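You operate a simulated robot arm through the tools that you are given. There is no shell and no other tool.

You are at the controls of a simulated robot arm. One attempt, no reset.

TASK
Blot both wet signatures and put the deed in the OUT tray.
Fine: smear no ink; the ink blotter goes back; the other document stays. Set down upright: ink blotter.

It is judged by the outcome, as a careful person would: the job done as asked, and still so three seconds after it is handed in. It fails if anything else is knocked over, pushed out of place, dropped, spilled or broken.

THE ROBOT
A 6-joint arm with a two-finger gripper, fixed in place. Base frame: the origin is on the floor under the middle of its stand, x ahead of it, y to its left, z up; the work surface is at about z = 0.77. Lengths are in m, angles in degrees, forces in N, time in s.
With the tool pointing down near the work surface it reaches from about 0.26 to 0.68 m from the base axis. Its first joint turns from -66.0 to 66.0 degrees. Payload 2.45 kg.
Tool frame: the origin (TCP) lies between the finger pads and is the grasp point; the fingertips stand 0.03 m ahead of it; z points along the fingers, y is the line along which they close. The gripper opens to 0.106 m; its body begins 0.079 m behind the TCP.
Orientation is that of the tool frame in the base frame, as a unit quaternion [x, y, z, w]. With the fingers straight down and closing along the base's y, the tool's x points along the base's -x, its y along +y and its z along -z.

THE INTERFACE
- The arm moves only by the tool step_arm. Its argument "series" is a list of rows, each an object of numbers (a shift or turn left out is 0, a gripper value left out holds the last): "x", "y", "z": the shift along the tool's x, y, z in m; "rx", "ry", "rz": the turn, a rotation vector about the tool's x, y, z in degrees; "grip": the finger opening in m, from 0 to 0.106. In form: [{"x": .., "y": .., "z": .., "rx": .., "ry": .., "rz": .., "grip": ..}, ...]. A call has 1 to 20 rows; each row is the pose to reach, as a shift and turn from the pose commanded when the call began, along the tool's axes at that moment. Each row takes 0.2 s and may step no farther than 0.05 m and 8.6 degrees from the row before; otherwise, or with a gripper value out of range, the whole call is refused. Where a pose cannot be reached the arm comes as near as it can. A force on the tool above 40 N (or 10 N above the force at the start of the call, whichever is more), or a blocked arm, ends the call early, and 0.2 s more pass. Each finger travels about 0.153 m/s and halts on what it meets, pressing with about 24 N; the grip force reading is that of the motor and also rises with nothing between the fingers. The clock runs only during rows and for 0.2 s after the last one: add rows that repeat a pose to give the fingers time. It gives the time, the measured TCP pose, the force on the tool (base axes), the opening and the grip force at its end, in the units of the frame above (readings bear some noise), with the torque about the TCP (base axes, N m) and any sound that the robot's microphone picked up.
- Cameras (640 x 400 px; columns grow to the right, rows downward): "scene" is fixed at [0.0525, 0.4258, 1.3782]; the picture's right is [-0.71, -0.71, 0.00], its down [-0.55, 0.55, -0.62] and it looks along [0.44, -0.44, -0.78] (base axes); focal length 346 px, centre (320, 200). "wrist" rides on the gripper at [0.076, -0.002, -0.106] in the tool frame; the picture's right is [0.02, 1.00, 0.00], its down [-0.78, 0.02, -0.62] and it looks along [-0.62, 0.01, 0.78] (tool axes); focal length 247 px, centre (320, 200). There is no depth. A picture from a camera that has moved, and an enlarged one, comes with that camera's place and axes in the base frame and with its lens.
- grab_frame(camera): a new picture of that camera. The clock stands still meanwhile.
- zoom(camera, box): a new picture of the part [left, top, right, bottom] of that camera's present view, enlarged. The clock stands still meanwhile.
- close_job(): hands the job in; it is judged then, once.

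Places have to be worked out from the pictures, the camera data and where the tool is seen. Open the gripper and draw the arm clear of the work before you hand the job in, unless the task says otherwise.

The tools are called after ">>>" as name(argument=value, ...) on one line, values as JSON. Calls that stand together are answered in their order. step_arm: Moves the arm, as the interface text tells. Its arguments: {"type":"object","properties":{"series":{"type":"array"}},"required":["series"]} The other tools are called the same way: grab_frame (camera) takes a picture; zoom (camera, box) takes an enlarged picture of a part of a camera's view; close_job () hands the job in.

At the start:

```text
t: 0.0
position: [0.3257, 0.1204, 1.0191]
orientation: [0.0, 1.0, 0.001, 0.001]
contact_force: [-0.8, 0.4, -0.2]
ft_torque: [-0.02, 0.0, 0.0]
gripper_width: 0.1061
finger_force: 0.1
```

scene: 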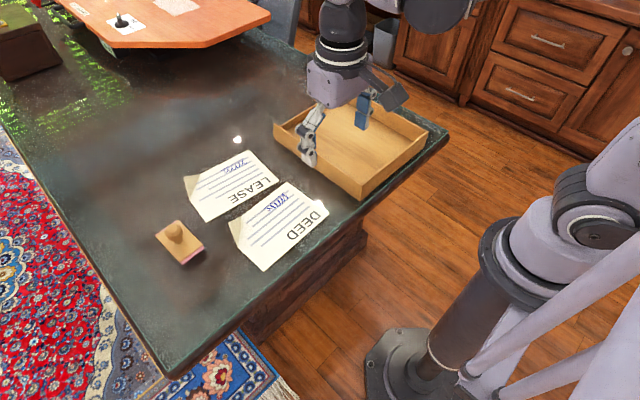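
wrist: 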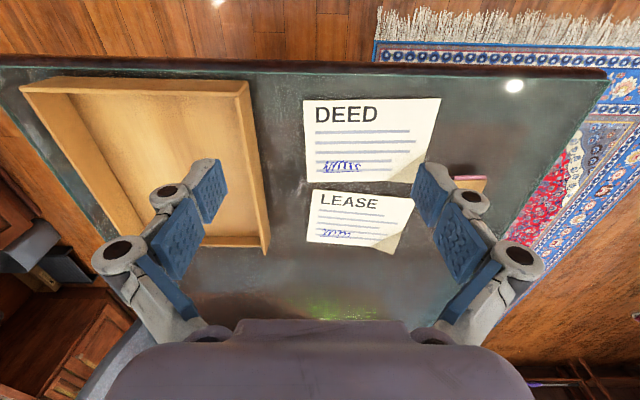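

I'll begin by looking closer at the documents, the blotter and the tray in both cameras.

>>> zoom(camera="scene", box=[140, 130, 340, 280])

>>> zoom(camera="wrist", box=[280, 70, 520, 270])

>>> zoom(camera="scene", box=[0, 0, 320, 200])

>>> zoom(camera="scene", box=[260, 60, 460, 220])

```text
2.67 times, centred on (240, 205) of scene
camera zoom: at [0.0525, 0.4258, 1.3782], right [-0.71, -0.71, 0.0], down [-0.55, 0.55, -0.62], along [0.44, -0.44, -0.78], focal length 922 px, centre (533, 187)
```

zoom: 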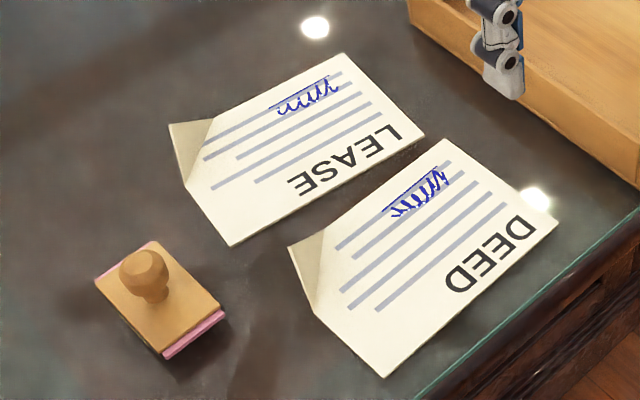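

```text
2.00 times, centred on (400, 170) of wrist
camera zoom: at [0.2481, 0.1181, 1.1238], right [-0.02, 1.0, 0.0], down [0.78, 0.02, 0.62], along [0.62, 0.01, -0.78], focal length 494 px, centre (160, 260)
```

zoom: 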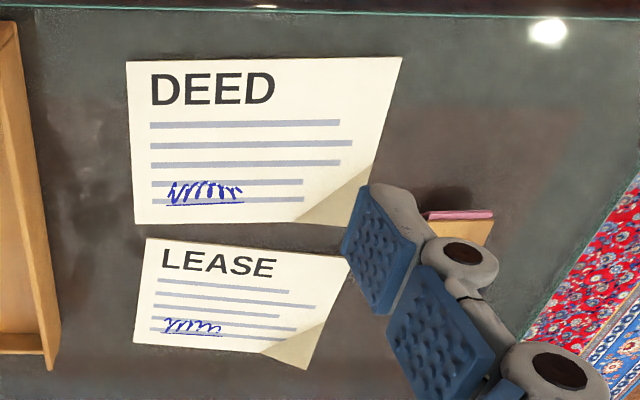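

```text
2.00 times, centred on (160, 100) of scene
camera zoom: at [0.0525, 0.4258, 1.3782], right [-0.71, -0.71, 0.0], down [-0.55, 0.55, -0.62], along [0.44, -0.44, -0.78], focal length 691 px, centre (640, 400)
```

zoom: 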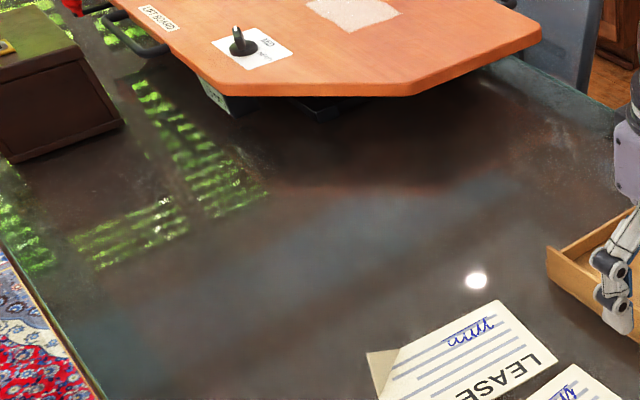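

```text
2.50 times, centred on (360, 140) of scene
camera zoom: at [0.0525, 0.4258, 1.3782], right [-0.71, -0.71, 0.0], down [-0.55, 0.55, -0.62], along [0.44, -0.44, -0.78], focal length 864 px, centre (220, 350)
```

zoom: 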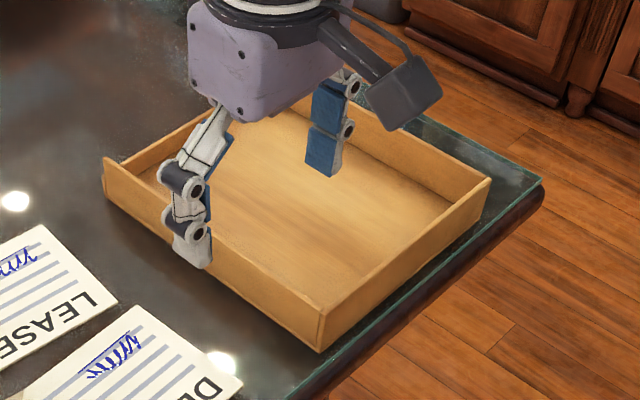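

The deed sits near x 0.35–0.49, y 0.10–0.28. The lease lies just beyond it, the blotter is at about (0.50, 0.37), and the tray spans y -0.22 to 0.02. I'll move the wrist camera to a higher vantage over the blotter and the deed's turned-up corner.

>>> step_arm(series=[{"x": -0.011, "y": 0.036, "z": 0.014}, {"x": -0.022, "y": 0.072, "z": 0.028}, {"x": -0.033, "y": 0.108, "z": 0.042}, {"x": -0.044, "y": 0.144, "z": 0.056}, {"x": -0.055, "y": 0.18, "z": 0.07}, {"x": -0.055, "y": 0.18, "z": 0.07}])

>>> grab_frame(camera="wrist")

>>> grab_frame(camera="scene")

```text
t: 1.4
position: [0.3778, 0.3001, 0.9494]
orientation: [0.0, 1.0, 0.001, 0.001]
contact_force: [0.0, 0.6, 0.2]
ft_torque: [-0.01, 0.02, 0.04]
gripper_width: 0.106
finger_force: 0.0
```

```text
taken
camera wrist: at [0.301, 0.2986, 1.0539], right [-0.02, 1.0, 0.0], down [0.78, 0.02, 0.62], along [0.62, 0.01, -0.78], focal length 247 px, centre (320, 200)
```

wrist: 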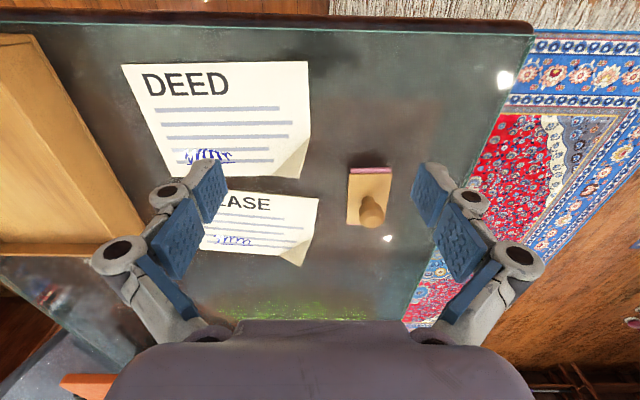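

```text
taken
```

scene: 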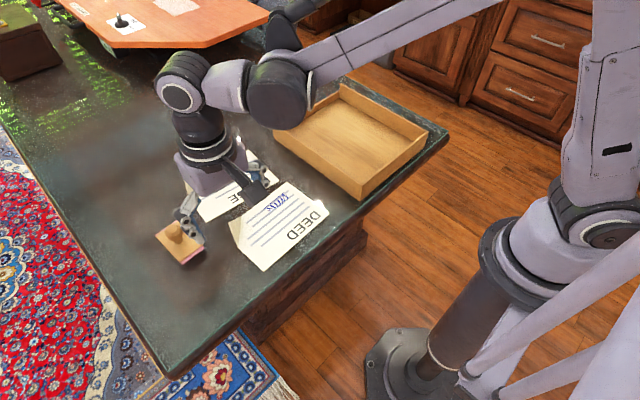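

The wrist view shows the blotter as a wooden block with a knob and a pink pad underneath. I'll zoom in to measure it and the deed's corner.

>>> zoom(camera="wrist", box=[320, 150, 420, 240])

>>> zoom(camera="wrist", box=[120, 50, 330, 190])

>>> zoom(camera="wrist", box=[180, 170, 340, 280])

```text
4.44 times, centred on (370, 195) of wrist
camera zoom: at [0.301, 0.2986, 1.0539], right [-0.02, 1.0, 0.0], down [0.78, 0.02, 0.62], along [0.62, 0.01, -0.78], focal length 1098 px, centre (98, 222)
```

zoom: 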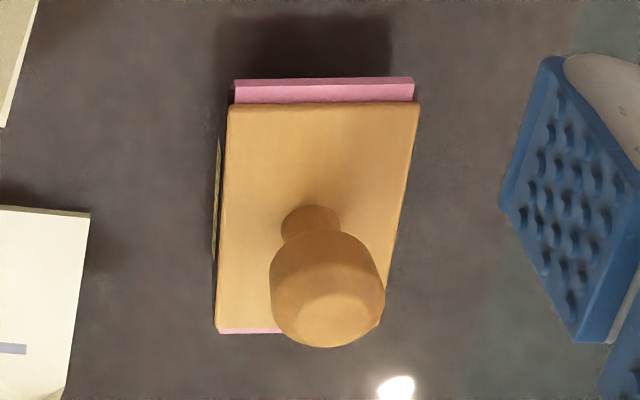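

```text
2.86 times, centred on (225, 120) of wrist
camera zoom: at [0.301, 0.2986, 1.0539], right [-0.02, 1.0, 0.0], down [0.78, 0.02, 0.62], along [0.62, 0.01, -0.78], focal length 706 px, centre (591, 429)
```

zoom: 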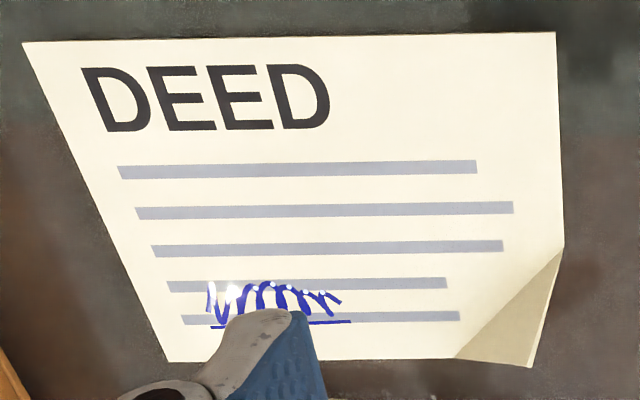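

```text
3.64 times, centred on (260, 225) of wrist
camera zoom: at [0.301, 0.2986, 1.0539], right [-0.02, 1.0, 0.0], down [0.78, 0.02, 0.62], along [0.62, 0.01, -0.78], focal length 898 px, centre (538, 109)
```

zoom: 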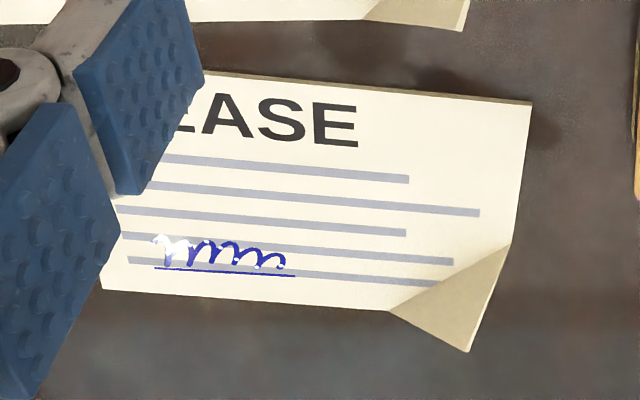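

The blotter measures about 0.09 m in x by 0.053 m in y. Its ball knob is near (0.515, 0.368, ~0.817). I'll move above the knob at a safe height with the gripper at 0.07 and check the alignment.

>>> step_arm(series=[{"x": -0.034, "y": 0.017, "z": 0.0, "grip": 0.08}, {"x": -0.068, "y": 0.034, "z": 0.005}, {"x": -0.103, "y": 0.051, "z": 0.01}, {"x": -0.137, "y": 0.068, "z": 0.019}, {"x": -0.137, "y": 0.068, "z": 0.019}])

>>> grab_frame(camera="wrist")

>>> grab_frame(camera="scene")

```text
t: 2.6
position: [0.5164, 0.3665, 0.9302]
orientation: [0.0, 1.0, 0.001, 0.001]
contact_force: [0.6, 0.9, 0.1]
ft_torque: [-0.02, 0.0, 0.02]
gripper_width: 0.0798
finger_force: 0.1
```

```text
taken
camera wrist: at [0.4385, 0.3643, 1.0351], right [-0.02, 1.0, 0.0], down [0.78, 0.02, 0.62], along [0.62, 0.01, -0.78], focal length 247 px, centre (320, 200)
```

wrist: 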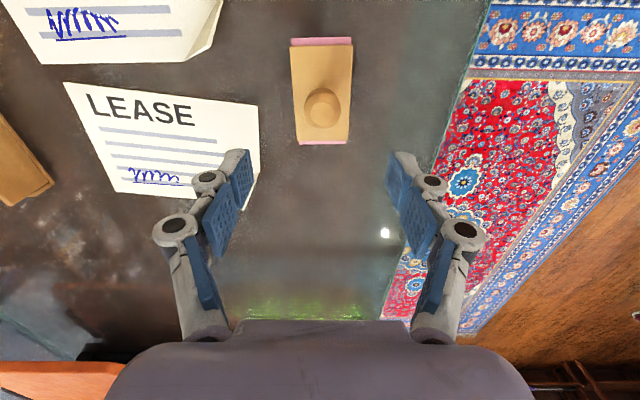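

```text
taken
```

scene: 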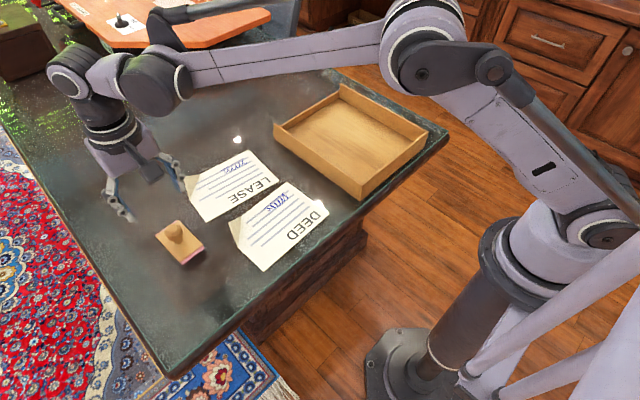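

>>> zoom(camera="wrist", box=[270, 20, 380, 160])

>>> zoom(camera="wrist", box=[30, 0, 270, 210])

>>> zoom(camera="scene", box=[140, 200, 230, 280])

```text
2.86 times, centred on (325, 90) of wrist
camera zoom: at [0.4385, 0.3643, 1.0351], right [-0.02, 1.0, 0.0], down [0.78, 0.02, 0.62], along [0.62, 0.01, -0.78], focal length 706 px, centre (306, 514)
```

zoom: 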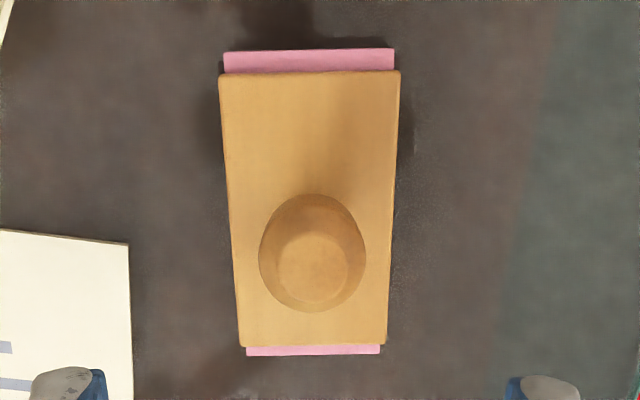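

```text
1.90 times, centred on (150, 105) of wrist
camera zoom: at [0.4385, 0.3643, 1.0351], right [-0.02, 1.0, 0.0], down [0.78, 0.02, 0.62], along [0.62, 0.01, -0.78], focal length 470 px, centre (644, 381)
```

zoom: 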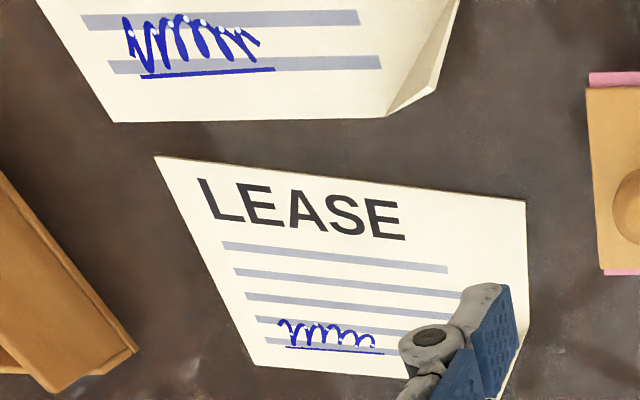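

```text
5.00 times, centred on (185, 240) of scene
camera zoom: at [0.0526, 0.4258, 1.3782], right [-0.71, -0.71, 0.0], down [-0.55, 0.55, -0.62], along [0.44, -0.44, -0.78], focal length 1728 px, centre (995, 0)
```

zoom: 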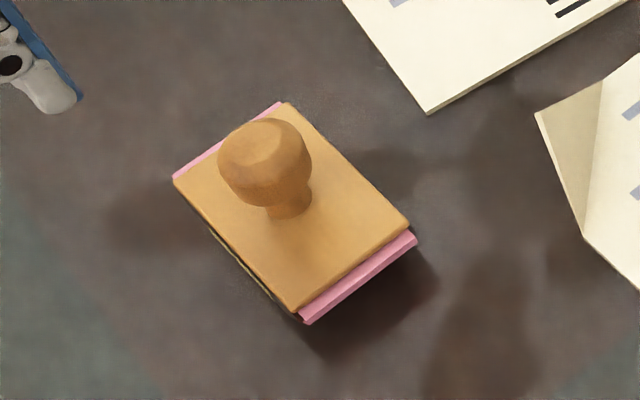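

The pink pad's end edges look raised above the table, so this may be a rocker blotter with a curved base. I'll zoom in more to verify its shape before touching it.

>>> zoom(camera="scene", box=[160, 225, 200, 270])

>>> zoom(camera="scene", box=[225, 210, 265, 240])

>>> zoom(camera="scene", box=[60, 0, 260, 60])

```text
8.89 times, centred on (180, 248) of scene
camera zoom: at [0.0526, 0.4258, 1.3782], right [-0.71, -0.71, 0.0], down [-0.55, 0.55, -0.62], along [0.44, -0.44, -0.78], focal length 3072 px, centre (1564, -222)
```

zoom: 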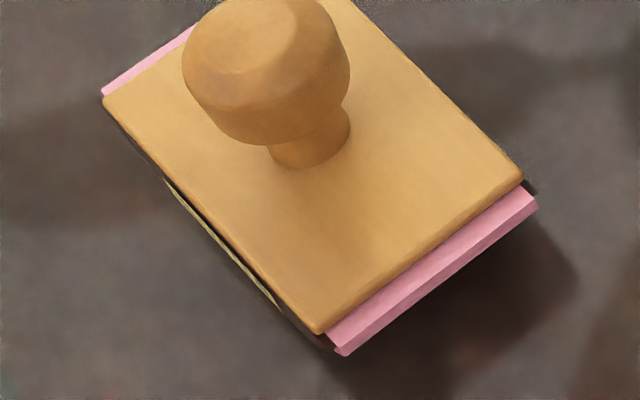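

```text
13.33 times, centred on (245, 225) of scene
camera zoom: at [0.0526, 0.4258, 1.3782], right [-0.71, -0.71, 0.0], down [-0.55, 0.55, -0.62], along [0.44, -0.44, -0.78], focal length 4608 px, centre (1320, -133)
```

zoom: 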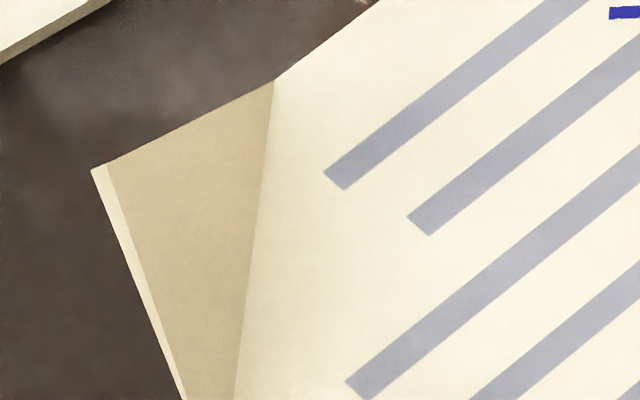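

```text
3.20 times, centred on (160, 30) of scene
camera zoom: at [0.0526, 0.4258, 1.3782], right [-0.71, -0.71, 0.0], down [-0.55, 0.55, -0.62], along [0.44, -0.44, -0.78], focal length 1106 px, centre (832, 744)
```

zoom: 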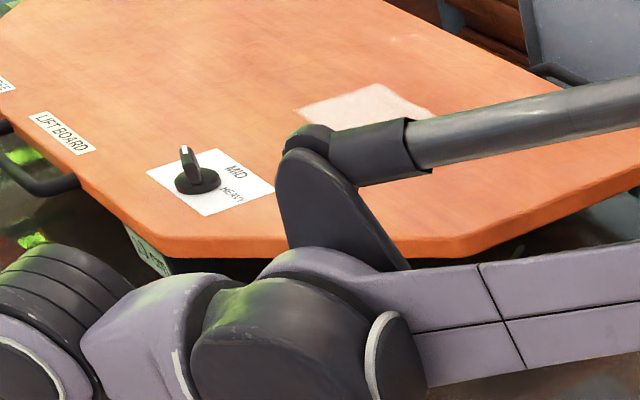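

The side shows a gap under the wood and a curved strip, which fits a rocker base. To be sure, I'll tilt the hand and look at the blotter from a low angle in front, staying clear of it.

>>> step_arm(series=[{"x": 0.03, "y": 0.002, "z": 0.0, "ry": -7}, {"x": 0.06, "y": 0.003, "z": 0.02, "ry": -14}, {"x": 0.09, "y": 0.004, "z": 0.04, "ry": -21}, {"x": 0.115, "y": 0.005, "z": 0.06, "ry": -28}, {"x": 0.136, "y": 0.005, "z": 0.08, "ry": -35}, {"x": 0.136, "y": 0.005, "z": 0.095, "ry": -42}, {"x": 0.136, "y": 0.005, "z": 0.095, "ry": -42}])

>>> grab_frame(camera="wrist")

>>> grab_frame(camera="scene")

```text
t: 4.2
position: [0.3816, 0.3725, 0.8343]
orientation: [0.0, 0.933, 0.001, 0.36]
contact_force: [0.0, -0.2, 0.2]
ft_torque: [0.0, 0.0, 0.03]
gripper_width: 0.0803
finger_force: 0.1
```

```text
taken
camera wrist: at [0.2526, 0.3715, 0.8614], right [-0.02, 1.0, -0.01], down [0.16, 0.02, 0.99], along [0.99, 0.01, -0.16], focal length 247 px, centre (320, 200)
```

wrist: 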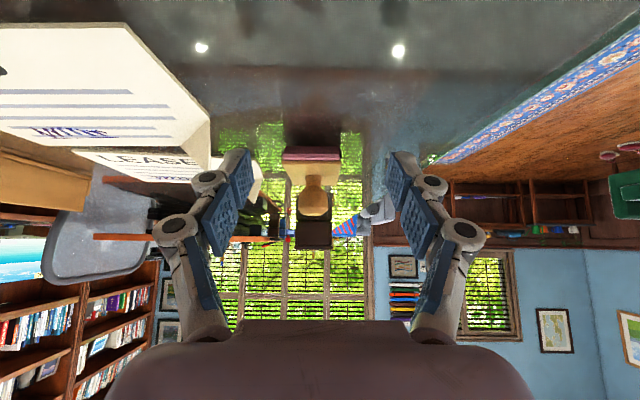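

```text
taken
```

scene: 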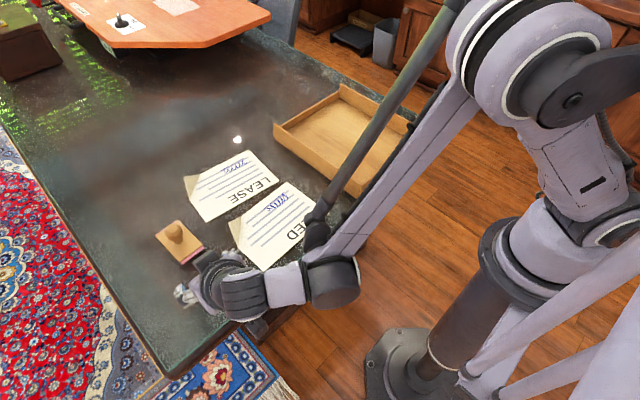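

>>> zoom(camera="wrist", box=[270, 130, 360, 230])

>>> zoom(camera="wrist", box=[0, 10, 280, 200])

>>> zoom(camera="scene", box=[140, 140, 380, 340])

```text
4.00 times, centred on (315, 180) of wrist
camera zoom: at [0.2526, 0.3715, 0.8614], right [-0.02, 1.0, -0.01], down [0.16, 0.02, 0.99], along [0.99, 0.01, -0.16], focal length 988 px, centre (340, 280)
```

zoom: 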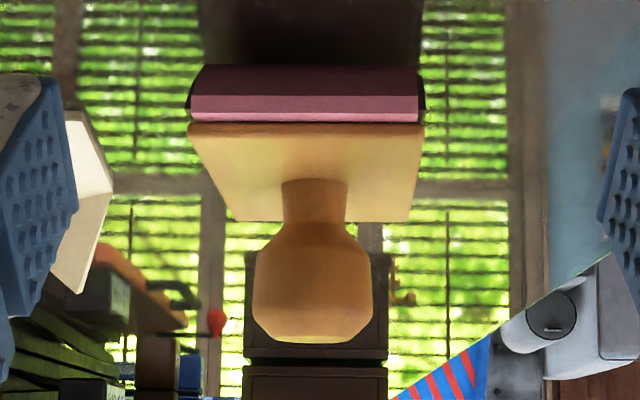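

```text
2.11 times, centred on (140, 105) of wrist
camera zoom: at [0.2526, 0.3715, 0.8614], right [-0.02, 1.0, -0.01], down [0.16, 0.02, 0.99], along [0.99, 0.01, -0.16], focal length 520 px, centre (699, 400)
```

zoom: 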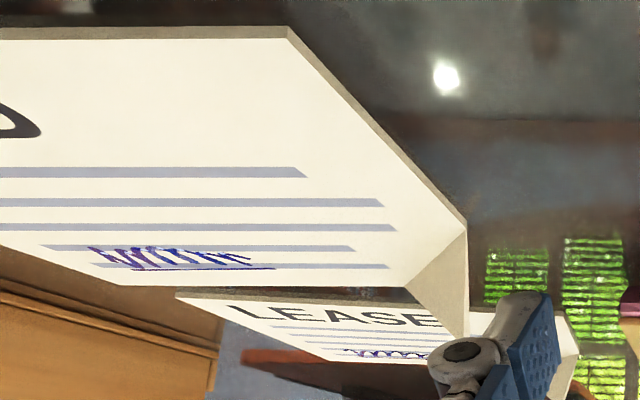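

```text
2.00 times, centred on (260, 240) of scene
camera zoom: at [0.0525, 0.4258, 1.3782], right [-0.71, -0.71, 0.0], down [-0.55, 0.55, -0.62], along [0.44, -0.44, -0.78], focal length 691 px, centre (440, 120)
```

zoom: 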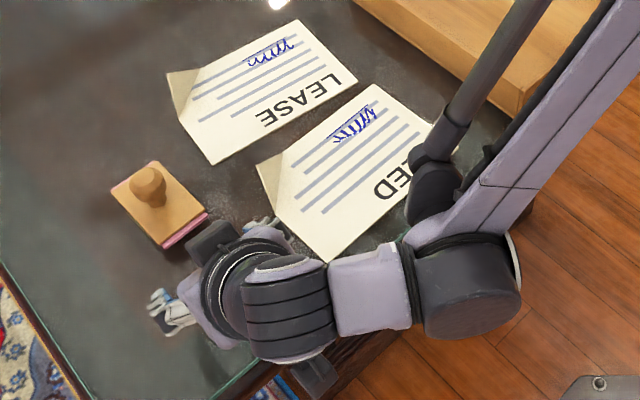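

The low view confirms it: the blotter has a curved rocker base whose curve runs along x. Its knob is about 0.031 m wide with the widest part near z 0.82, at roughly (0.5095, 0.367). I'll go back up, set the tool vertical again over the knob, and check.

>>> step_arm(series=[{"x": -0.02, "y": 0.0, "z": -0.0223, "ry": 7}, {"x": -0.0435, "y": -0.002, "z": -0.0483, "ry": 14}, {"x": -0.0732, "y": -0.004, "z": -0.0215, "ry": 21}, {"x": -0.1029, "y": -0.005, "z": 0.0052, "ry": 28}, {"x": -0.1384, "y": -0.0067, "z": 0.0372, "ry": 35}, {"x": -0.1384, "y": -0.0067, "z": 0.0372, "ry": 42}, {"x": -0.1384, "y": -0.0067, "z": 0.0372, "ry": 42}])

>>> grab_frame(camera="wrist")

```text
t: 5.8
position: [0.5079, 0.3665, 0.9014]
orientation: [0.0, 1.0, 0.0, 0.0]
contact_force: [0.0, -0.6, -0.1]
ft_torque: [0.01, -0.02, -0.01]
gripper_width: 0.0798
finger_force: 0.0
```

```text
taken
camera wrist: at [0.4309, 0.3647, 1.0061], right [-0.02, 1.0, 0.0], down [0.78, 0.02, 0.62], along [0.62, 0.01, -0.78], focal length 247 px, centre (320, 200)
```

wrist: 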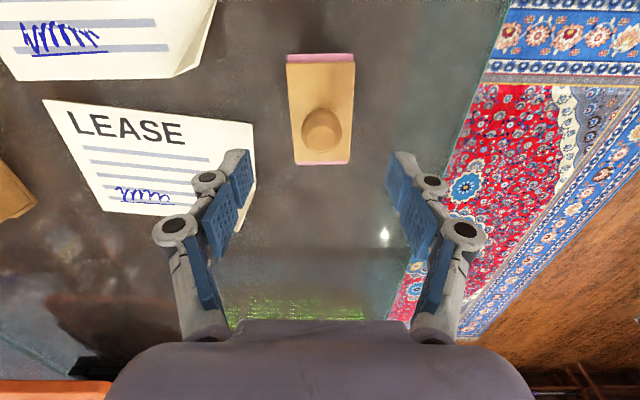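

The knob lines up with the tool axis to within about 2 mm. I'll lower to TCP z ≈ 0.845 and partly close the fingers to 0.05 around the knob without touching it, then check how low the fingertips sit.

>>> step_arm(series=[{"x": -0.0015, "z": 0.02, "grip": 0.06}, {"x": -0.0015, "z": 0.04, "grip": 0.05}, {"x": -0.0015, "z": 0.056, "grip": 0.05}, {"x": -0.0015, "z": 0.056, "grip": 0.05}])

>>> grab_frame(camera="wrist")

>>> zoom(camera="scene", box=[120, 180, 240, 280])

```text
t: 6.8
position: [0.5115, 0.3662, 0.8448]
orientation: [-0.001, 1.0, 0.0, 0.001]
contact_force: [-0.6, 0.2, 0.0]
ft_torque: [-0.01, 0.02, 0.01]
gripper_width: 0.0498
finger_force: 0.0
```

```text
taken
camera wrist: at [0.4334, 0.3648, 0.9492], right [-0.02, 1.0, 0.0], down [0.78, 0.02, 0.62], along [0.62, 0.01, -0.78], focal length 247 px, centre (320, 200)
```

wrist: 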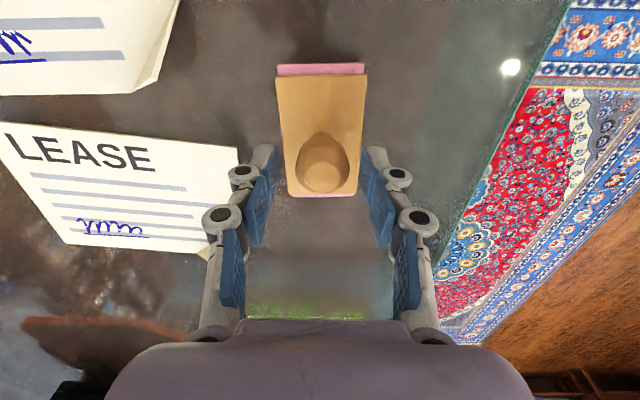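

```text
4.00 times, centred on (180, 230) of scene
camera zoom: at [0.0525, 0.4258, 1.3782], right [-0.71, -0.71, 0.0], down [-0.55, 0.55, -0.62], along [0.44, -0.44, -0.78], focal length 1382 px, centre (880, 80)
```

zoom: 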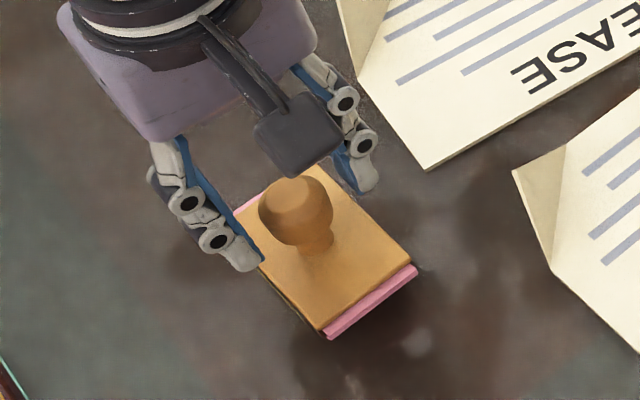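

The knob is centred between the fingers. I'll lower to TCP z ≈ 0.828, which puts the tips just above the wood plate, and close on the knob.

>>> step_arm(series=[{"z": 0.006}, {"z": 0.012}, {"z": 0.017}, {"z": 0.017}])

>>> zoom(camera="scene", box=[120, 180, 240, 280])

>>> zoom(camera="wrist", box=[220, 50, 420, 250])

```text
t: 7.8
position: [0.5103, 0.3663, 0.8284]
orientation: [0.0, 1.0, 0.001, 0.001]
contact_force: [-0.3, -0.5, 0.9]
ft_torque: [0.01, 0.0, 0.04]
gripper_width: 0.05
finger_force: 0.0
```

```text
4.00 times, centred on (180, 230) of scene
camera zoom: at [0.0525, 0.4258, 1.3782], right [-0.71, -0.71, 0.0], down [-0.55, 0.55, -0.62], along [0.44, -0.44, -0.78], focal length 1382 px, centre (880, 80)
```

zoom: 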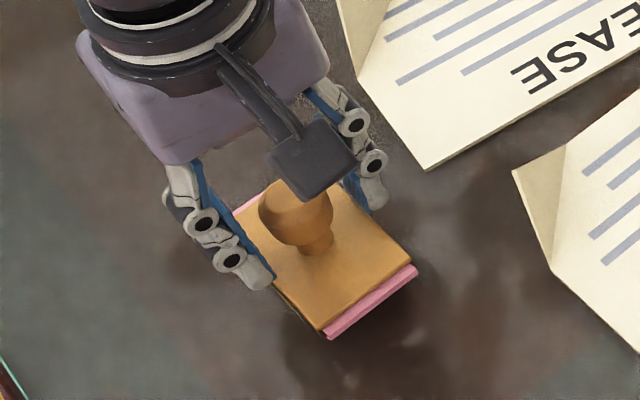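

```text
2.00 times, centred on (320, 150) of wrist
camera zoom: at [0.433, 0.3649, 0.9333], right [-0.02, 1.0, 0.0], down [0.78, 0.02, 0.62], along [0.62, 0.01, -0.78], focal length 494 px, centre (320, 300)
```

zoom: 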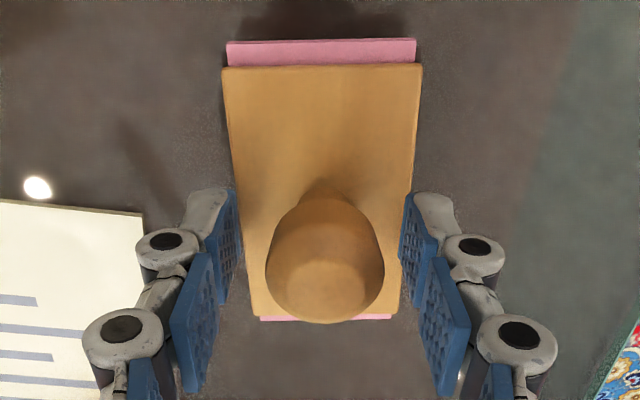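

The fingers straddle the knob with the tips above the plate. Now I'll close.

>>> step_arm(series=[{"grip": 0.036}, {"grip": 0.03}, {"grip": 0.024}, {"grip": 0.015}, {"grip": 0.015}])

>>> zoom(camera="wrist", box=[220, 50, 420, 250])

>>> zoom(camera="scene", box=[120, 180, 240, 280])

```text
t: 9.0
position: [0.5098, 0.3665, 0.8296]
orientation: [0.0, 1.0, 0.0, 0.001]
contact_force: [0.0, 1.6, 1.1]
ft_torque: [-0.01, -0.04, 0.0]
gripper_width: 0.0303
finger_force: 23.7
```

```text
2.00 times, centred on (320, 150) of wrist
camera zoom: at [0.433, 0.3649, 0.9335], right [-0.02, 1.0, 0.0], down [0.78, 0.02, 0.62], along [0.62, 0.01, -0.78], focal length 494 px, centre (320, 300)
```

zoom: 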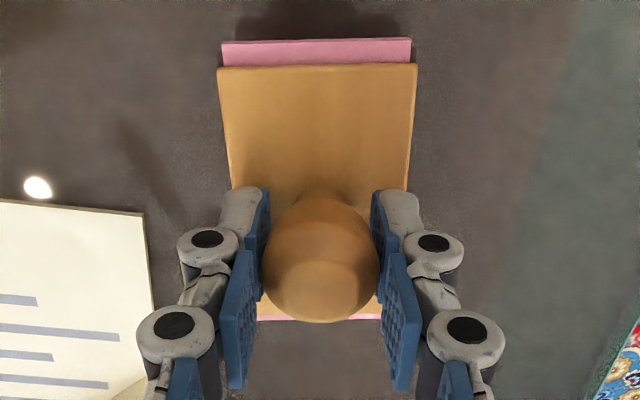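

```text
4.00 times, centred on (180, 230) of scene
camera zoom: at [0.0525, 0.4258, 1.3782], right [-0.71, -0.71, 0.0], down [-0.55, 0.55, -0.62], along [0.44, -0.44, -0.78], focal length 1382 px, centre (880, 80)
```

zoom: 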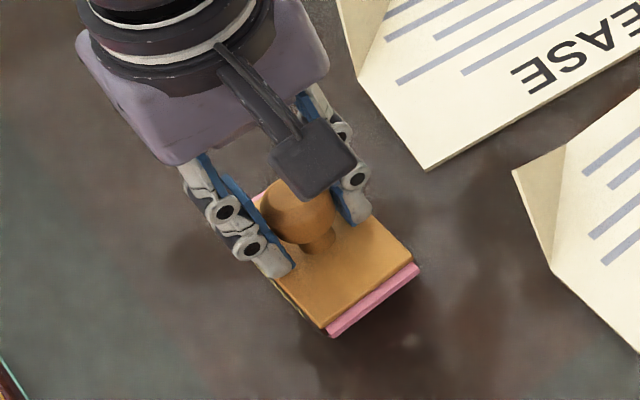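

The knob is gripped at a 0.030 opening with 24 N. I'll lift straight up slowly and check that it hangs level.

>>> step_arm(series=[{"z": -0.01}, {"z": -0.025}, {"z": -0.045}, {"z": -0.07}, {"z": -0.1}, {"z": -0.1}])

>>> grab_frame(camera="wrist")

>>> zoom(camera="scene", box=[90, 140, 250, 260])

```text
t: 10.4
position: [0.509, 0.3668, 0.9258]
orientation: [0.0, 1.0, 0.001, 0.001]
contact_force: [1.0, 0.4, -1.9]
ft_torque: [0.0, 0.0, 0.01]
gripper_width: 0.0304
finger_force: 24.4
```

```text
taken
camera wrist: at [0.4315, 0.3643, 1.031], right [-0.02, 1.0, 0.0], down [0.78, 0.02, 0.62], along [0.62, 0.01, -0.78], focal length 247 px, centre (320, 200)
```

wrist: 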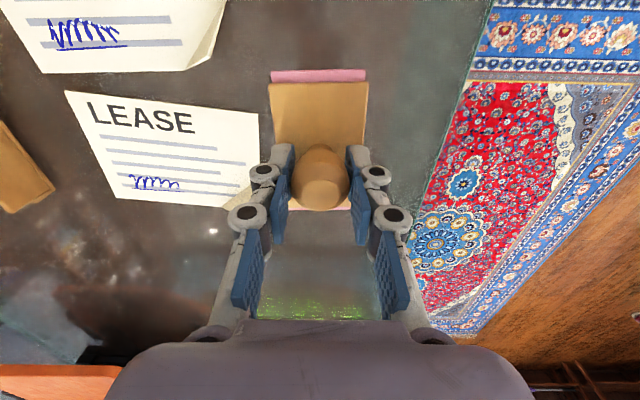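

```text
3.33 times, centred on (170, 200) of scene
camera zoom: at [0.0526, 0.4258, 1.3781], right [-0.71, -0.71, 0.0], down [-0.55, 0.55, -0.62], along [0.44, -0.44, -0.78], focal length 1152 px, centre (820, 200)
```

zoom: 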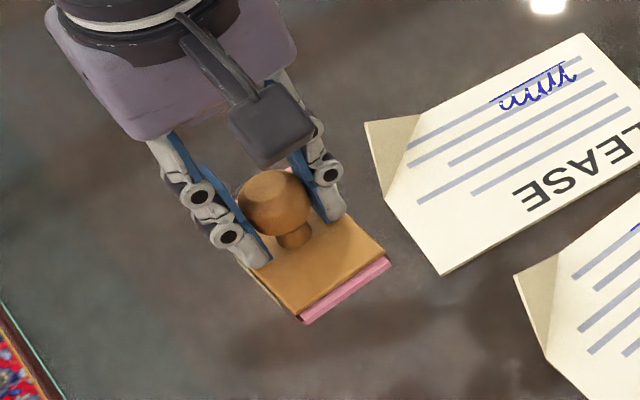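

It lifts level and weighs about 2 N. I'll carry it high over to where the scene camera can see its side profile, yawed about 35°, so I can measure the rocker's curvature before blotting.

>>> step_arm(series=[{"x": 0.01, "y": -0.01, "z": -0.04}, {"x": 0.025, "y": -0.035, "z": -0.075}, {"x": 0.045, "y": -0.07, "z": -0.1, "rz": -7}, {"x": 0.065, "y": -0.11, "z": -0.12, "rz": -14}, {"x": 0.085, "y": -0.15, "z": -0.14, "rz": -21}, {"x": 0.105, "y": -0.19, "z": -0.155, "rz": -28}, {"x": 0.125, "y": -0.235, "z": -0.165, "rz": -35}, {"x": 0.14, "y": -0.28, "z": -0.173, "rz": -35}, {"x": 0.15, "y": -0.317, "z": -0.173, "rz": -35}, {"x": 0.15, "y": -0.317, "z": -0.173, "rz": -35}])

>>> grab_frame(camera="scene")

>>> grab_frame(camera="wrist")

```text
refused: row 7 steps farther than a row can; nothing moved
```

```text
taken
```

scene: 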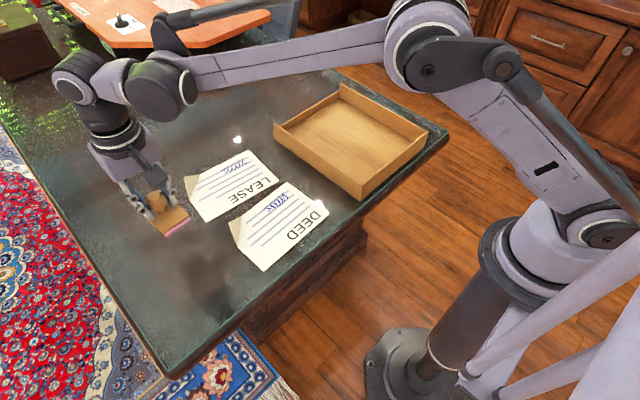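

```text
taken
camera wrist: at [0.4315, 0.3643, 1.031], right [-0.02, 1.0, 0.0], down [0.78, 0.02, 0.62], along [0.62, 0.01, -0.78], focal length 247 px, centre (320, 200)
```

wrist: 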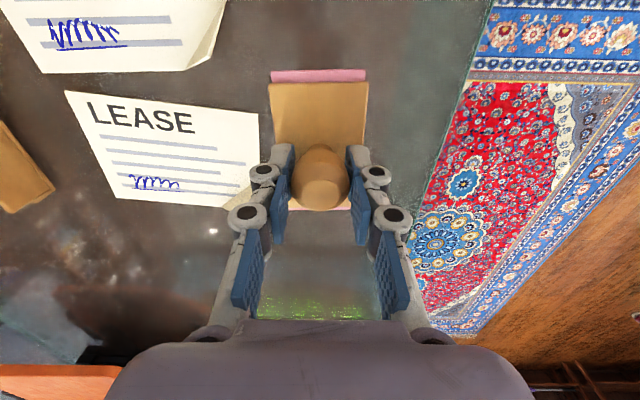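

Row 7 was slightly over the step limit and nothing moved. I'll resend the same carry with smaller steps.

>>> step_arm(series=[{"x": 0.01, "y": -0.01, "z": -0.04}, {"x": 0.025, "y": -0.035, "z": -0.075}, {"x": 0.042, "y": -0.065, "z": -0.1, "rz": -6}, {"x": 0.058, "y": -0.1, "z": -0.12, "rz": -12}, {"x": 0.074, "y": -0.135, "z": -0.135, "rz": -18}, {"x": 0.09, "y": -0.17, "z": -0.148, "rz": -24}, {"x": 0.106, "y": -0.205, "z": -0.158, "rz": -30}, {"x": 0.122, "y": -0.24, "z": -0.166, "rz": -35}, {"x": 0.138, "y": -0.278, "z": -0.173, "rz": -35}, {"x": 0.15, "y": -0.317, "z": -0.173, "rz": -35}, {"x": 0.15, "y": -0.317, "z": -0.173, "rz": -35}])

>>> grab_frame(camera="scene")

>>> grab_frame(camera="wrist")

```text
t: 12.8
position: [0.3601, 0.049, 1.1008]
orientation: [-0.301, 0.954, 0.001, 0.001]
contact_force: [1.0, -0.3, -2.0]
ft_torque: [0.01, 0.0, 0.0]
gripper_width: 0.0303
finger_force: 23.3
```

```text
taken
```

scene: 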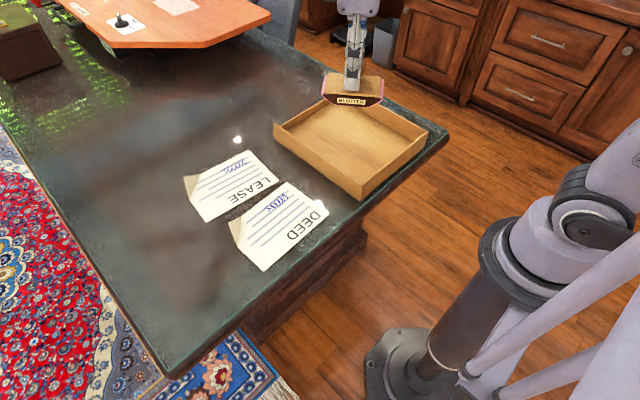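

```text
taken
camera wrist: at [0.2975, 0.003, 1.2056], right [-0.59, 0.81, 0.0], down [0.63, 0.46, 0.62], along [0.5, 0.37, -0.78], focal length 247 px, centre (320, 200)
```

wrist: 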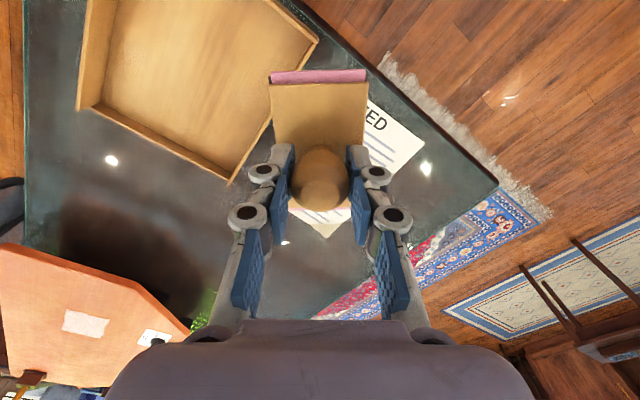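

>>> zoom(camera="scene", box=[310, 60, 394, 114])

>>> zoom(camera="scene", box=[170, 140, 340, 280])

```text
7.41 times, centred on (352, 87) of scene
camera zoom: at [0.0526, 0.4258, 1.3782], right [-0.71, -0.71, 0.0], down [-0.55, 0.55, -0.62], along [0.44, -0.44, -0.78], focal length 2560 px, centre (83, 1037)
```

zoom: 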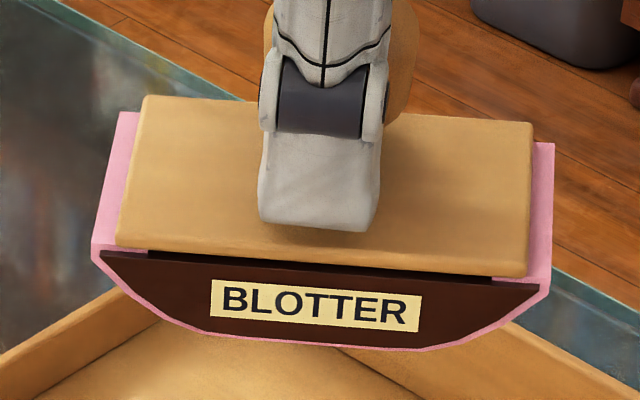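

```text
2.86 times, centred on (255, 210) of scene
camera zoom: at [0.0526, 0.4258, 1.3782], right [-0.71, -0.71, 0.0], down [-0.55, 0.55, -0.62], along [0.44, -0.44, -0.78], focal length 988 px, centre (506, 171)
```

zoom: 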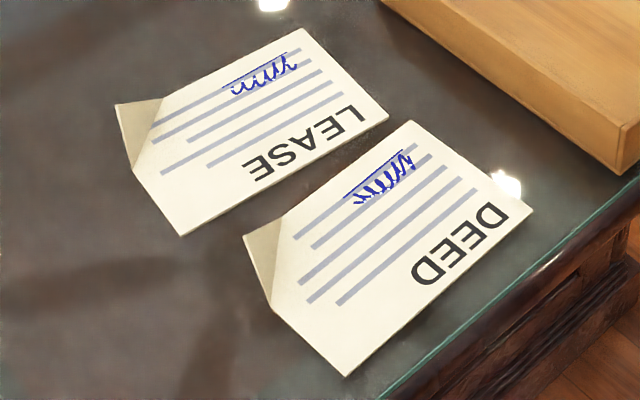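

This clearly shows a rocker blotter with a curved pink pad. I'll zoom in closer on the profile to measure the curve.

>>> zoom(camera="scene", box=[318, 88, 354, 110])

>>> zoom(camera="scene", box=[350, 88, 386, 110])

```text
16.00 times, centred on (336, 99) of scene
camera zoom: at [0.0526, 0.4258, 1.3782], right [-0.71, -0.71, 0.0], down [-0.55, 0.55, -0.62], along [0.44, -0.44, -0.78], focal length 5530 px, centre (64, 1816)
```

zoom: 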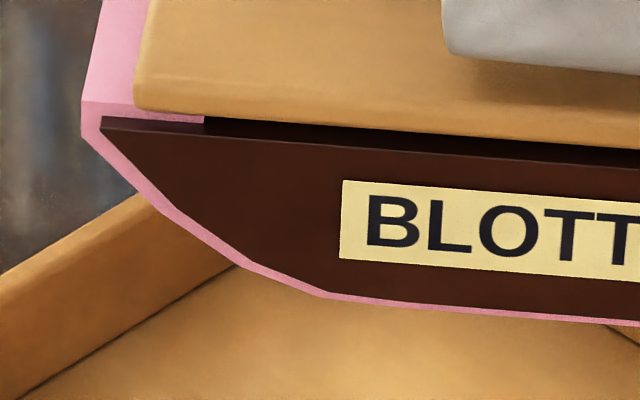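

```text
16.00 times, centred on (368, 99) of scene
camera zoom: at [0.0526, 0.4258, 1.3782], right [-0.71, -0.71, 0.0], down [-0.55, 0.55, -0.62], along [0.44, -0.44, -0.78], focal length 5530 px, centre (-448, 1816)
```

zoom: 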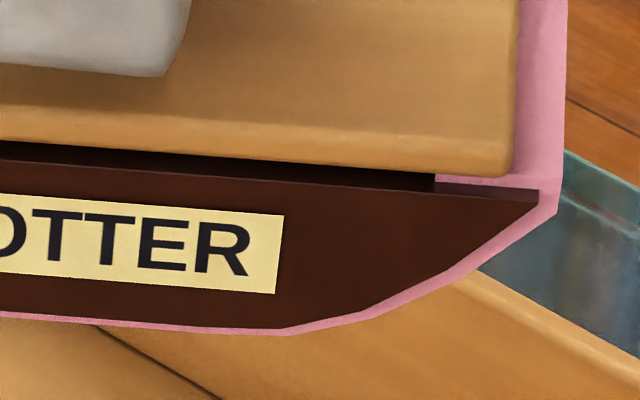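

The profile shows a flat centre about 0.046 m long by 0.052 m wide, with the ends faceted upward. Straight-down presses will therefore blot without slipping. The deed signature spans x 0.445–0.469, y 0.126–0.191, so I'll use overlapping presses along y. Now I'll move above it with the yaw back at 0.

>>> step_arm(series=[{"x": -0.02, "y": 0.005, "z": 0.02, "rz": 5}, {"x": -0.041, "y": 0.009, "z": 0.045, "rz": 10}, {"x": -0.061, "y": 0.014, "z": 0.075, "rz": 15}, {"x": -0.082, "y": 0.018, "z": 0.105, "rz": 20}, {"x": -0.102, "y": 0.023, "z": 0.135, "rz": 25}, {"x": -0.123, "y": 0.028, "z": 0.165, "rz": 30}, {"x": -0.1434, "y": 0.0321, "z": 0.2, "rz": 35}, {"x": -0.1434, "y": 0.0321, "z": 0.2, "rz": 35}])

>>> grab_frame(camera="wrist")

>>> zoom(camera="scene", box=[160, 80, 360, 280])

```text
t: 14.6
position: [0.4601, 0.1592, 0.8978]
orientation: [0.002, 1.0, 0.001, 0.001]
contact_force: [0.3, 0.7, -1.9]
ft_torque: [0.0, 0.01, 0.01]
gripper_width: 0.0303
finger_force: 23.9
```

```text
taken
camera wrist: at [0.3827, 0.1576, 1.003], right [-0.02, 1.0, 0.0], down [0.78, 0.01, 0.62], along [0.62, 0.01, -0.78], focal length 247 px, centre (320, 200)
```

wrist: 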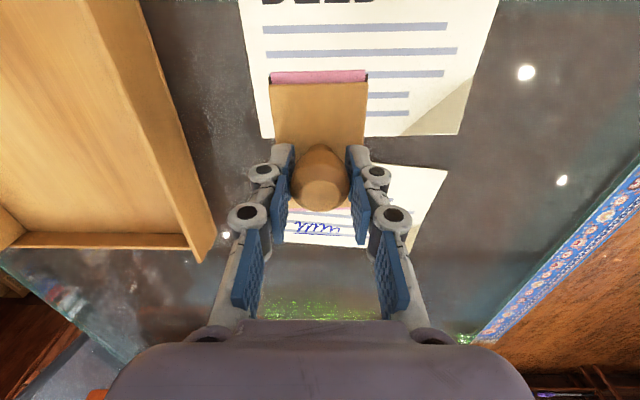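

```text
2.00 times, centred on (260, 180) of scene
camera zoom: at [0.0525, 0.4258, 1.3782], right [-0.71, -0.71, 0.0], down [-0.55, 0.55, -0.62], along [0.44, -0.44, -0.78], focal length 691 px, centre (440, 240)
```

zoom: 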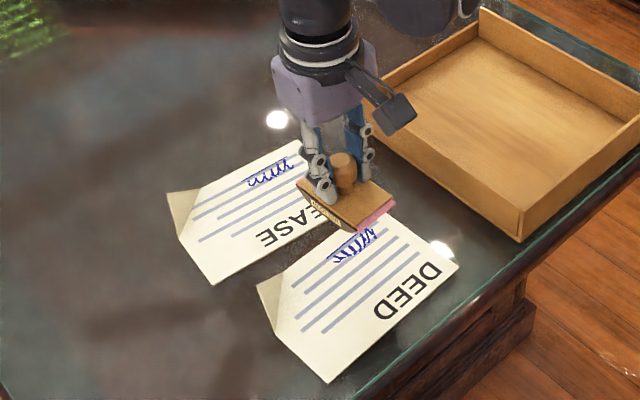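

The blotter is above the deed's signature with its yaw restored. I'll lower to about 12 mm above the paper and check from the scene camera before the final approach.

>>> step_arm(series=[{"z": 0.025}, {"z": 0.045}, {"z": 0.056}, {"z": 0.056}])

>>> zoom(camera="scene", box=[210, 130, 340, 250])

>>> grab_frame(camera="wrist")

```text
t: 15.6
position: [0.4603, 0.1586, 0.8446]
orientation: [0.001, 1.0, 0.0, 0.001]
contact_force: [-0.6, 0.4, -1.5]
ft_torque: [-0.04, 0.01, 0.0]
gripper_width: 0.0301
finger_force: 24.1
```

```text
3.33 times, centred on (275, 190) of scene
camera zoom: at [0.0526, 0.4258, 1.3782], right [-0.71, -0.71, 0.0], down [-0.55, 0.55, -0.62], along [0.44, -0.44, -0.78], focal length 1152 px, centre (470, 233)
```

zoom: 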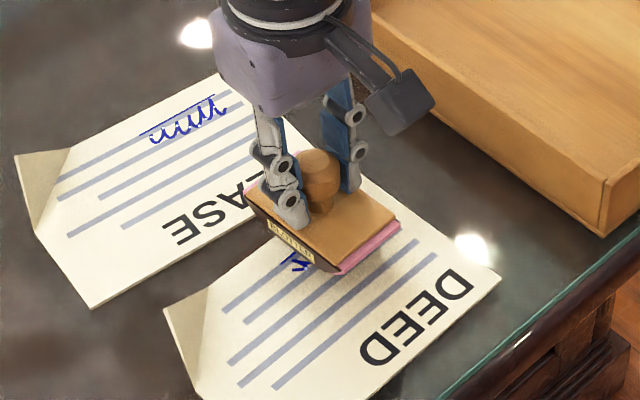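

```text
taken
camera wrist: at [0.3834, 0.1565, 0.9496], right [-0.02, 1.0, 0.0], down [0.78, 0.02, 0.62], along [0.62, 0.01, -0.78], focal length 247 px, centre (320, 200)
```

wrist: 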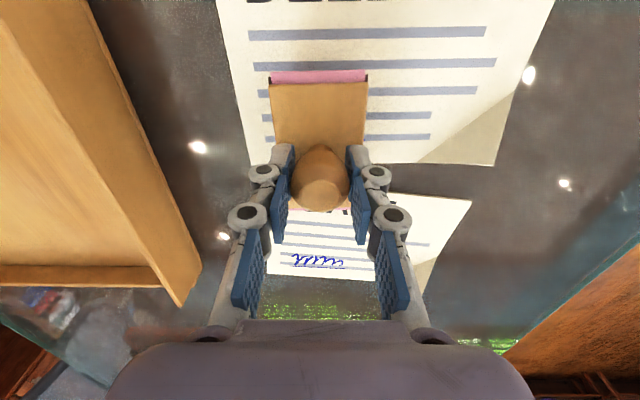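

The bottom is about 12 mm above the paper, and the deed's signature lies under and just beyond the blotter's +y edge. I'll approach in small steps and read the force.

>>> step_arm(series=[{"z": 0.005}, {"z": 0.008}, {"z": 0.01}, {"z": 0.011}, {"z": 0.012}, {"z": 0.012}])

```text
t: 17.0
position: [0.4599, 0.1581, 0.832]
orientation: [0.001, 1.0, 0.001, 0.002]
contact_force: [0.3, -0.5, -0.7]
ft_torque: [0.02, -0.01, 0.02]
gripper_width: 0.0303
finger_force: 24.4
```

The downward load is just starting to ease, from -1.9 to -0.7 N, so contact is close. I'll continue in 0.5–1 mm steps.

>>> step_arm(series=[{"z": 0.0005}, {"z": 0.001}, {"z": 0.001}])

>>> zoom(camera="scene", box=[230, 170, 310, 230])

```text
t: 17.8
position: [0.4591, 0.1577, 0.8307]
orientation: [-0.001, 1.0, 0.001, 0.001]
contact_force: [0.1, 0.5, 0.7]
ft_torque: [0.04, -0.03, -0.01]
gripper_width: 0.0304
finger_force: 24.4
```

```text
6.67 times, centred on (270, 200) of scene
camera zoom: at [0.0525, 0.4258, 1.3782], right [-0.71, -0.71, 0.0], down [-0.55, 0.55, -0.62], along [0.44, -0.44, -0.78], focal length 2304 px, centre (653, 200)
```

zoom: 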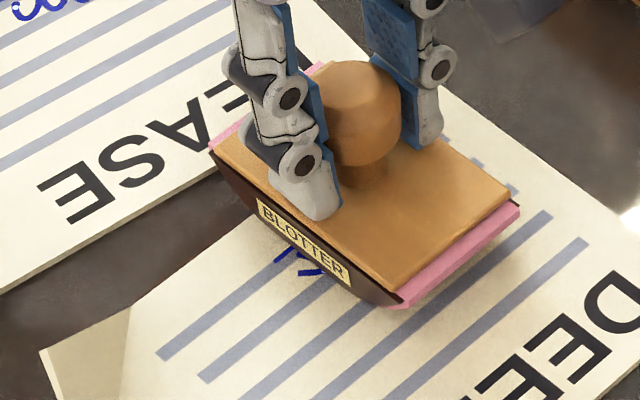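

Contact has started (+0.7 N) with the blotter sitting level. I'll press in gently to build several newtons, straight down.

>>> step_arm(series=[{"z": 0.0005}, {"z": 0.001}, {"z": 0.001}])

```text
t: 18.6
position: [0.4574, 0.1565, 0.8302]
orientation: [0.0, 1.0, 0.001, 0.001]
contact_force: [1.8, 0.2, 14.0]
ft_torque: [0.08, -0.07, -0.02]
gripper_width: 0.0305
finger_force: 24.3
```

About 14 N straight down is a firm blotting press. I'll hold for about a second with no lateral motion, then lift straight up.

>>> step_arm(series=[{"z": 0.0}, {"z": 0.0}, {"z": 0.0}, {"z": 0.0}, {"z": 0.0}])

>>> step_arm(series=[{"z": -0.001}, {"z": -0.002}, {"z": -0.004}, {"z": -0.01}, {"z": -0.025}, {"z": -0.05}, {"z": -0.08}, {"z": -0.08}])

>>> grab_frame(camera="wrist")

>>> zoom(camera="scene", box=[190, 130, 340, 280])

```text
t: 19.8
position: [0.4579, 0.1563, 0.8295]
orientation: [0.0, 1.0, 0.0, 0.001]
contact_force: [0.0, 0.3, 15.0]
ft_torque: [0.0, 0.06, 0.03]
gripper_width: 0.0304
finger_force: 23.8
```

```text
t: 21.6
position: [0.4589, 0.1552, 0.9136]
orientation: [0.0, 1.0, 0.001, 0.0]
contact_force: [0.0, -0.5, -1.4]
ft_torque: [0.0, 0.02, -0.01]
gripper_width: 0.0304
finger_force: 23.6
```

```text
taken
camera wrist: at [0.3824, 0.1541, 1.0182], right [-0.02, 1.0, 0.0], down [0.78, 0.02, 0.62], along [0.62, 0.01, -0.78], focal length 247 px, centre (320, 200)
```

wrist: 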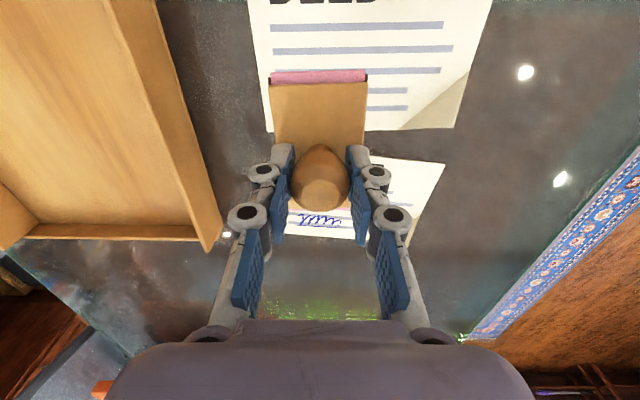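

```text
2.67 times, centred on (265, 205) of scene
camera zoom: at [0.0526, 0.4258, 1.3782], right [-0.71, -0.71, 0.0], down [-0.55, 0.55, -0.62], along [0.44, -0.44, -0.78], focal length 922 px, centre (467, 187)
```

zoom: 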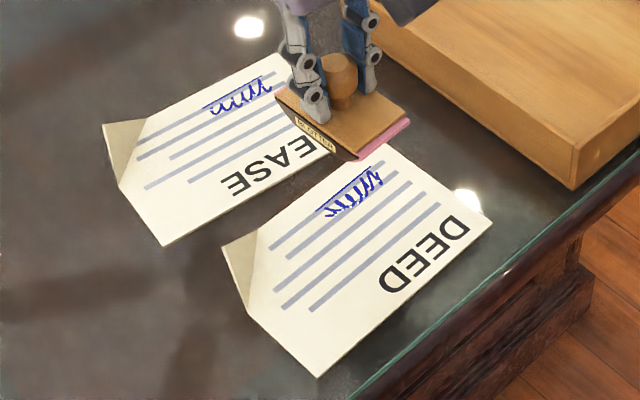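

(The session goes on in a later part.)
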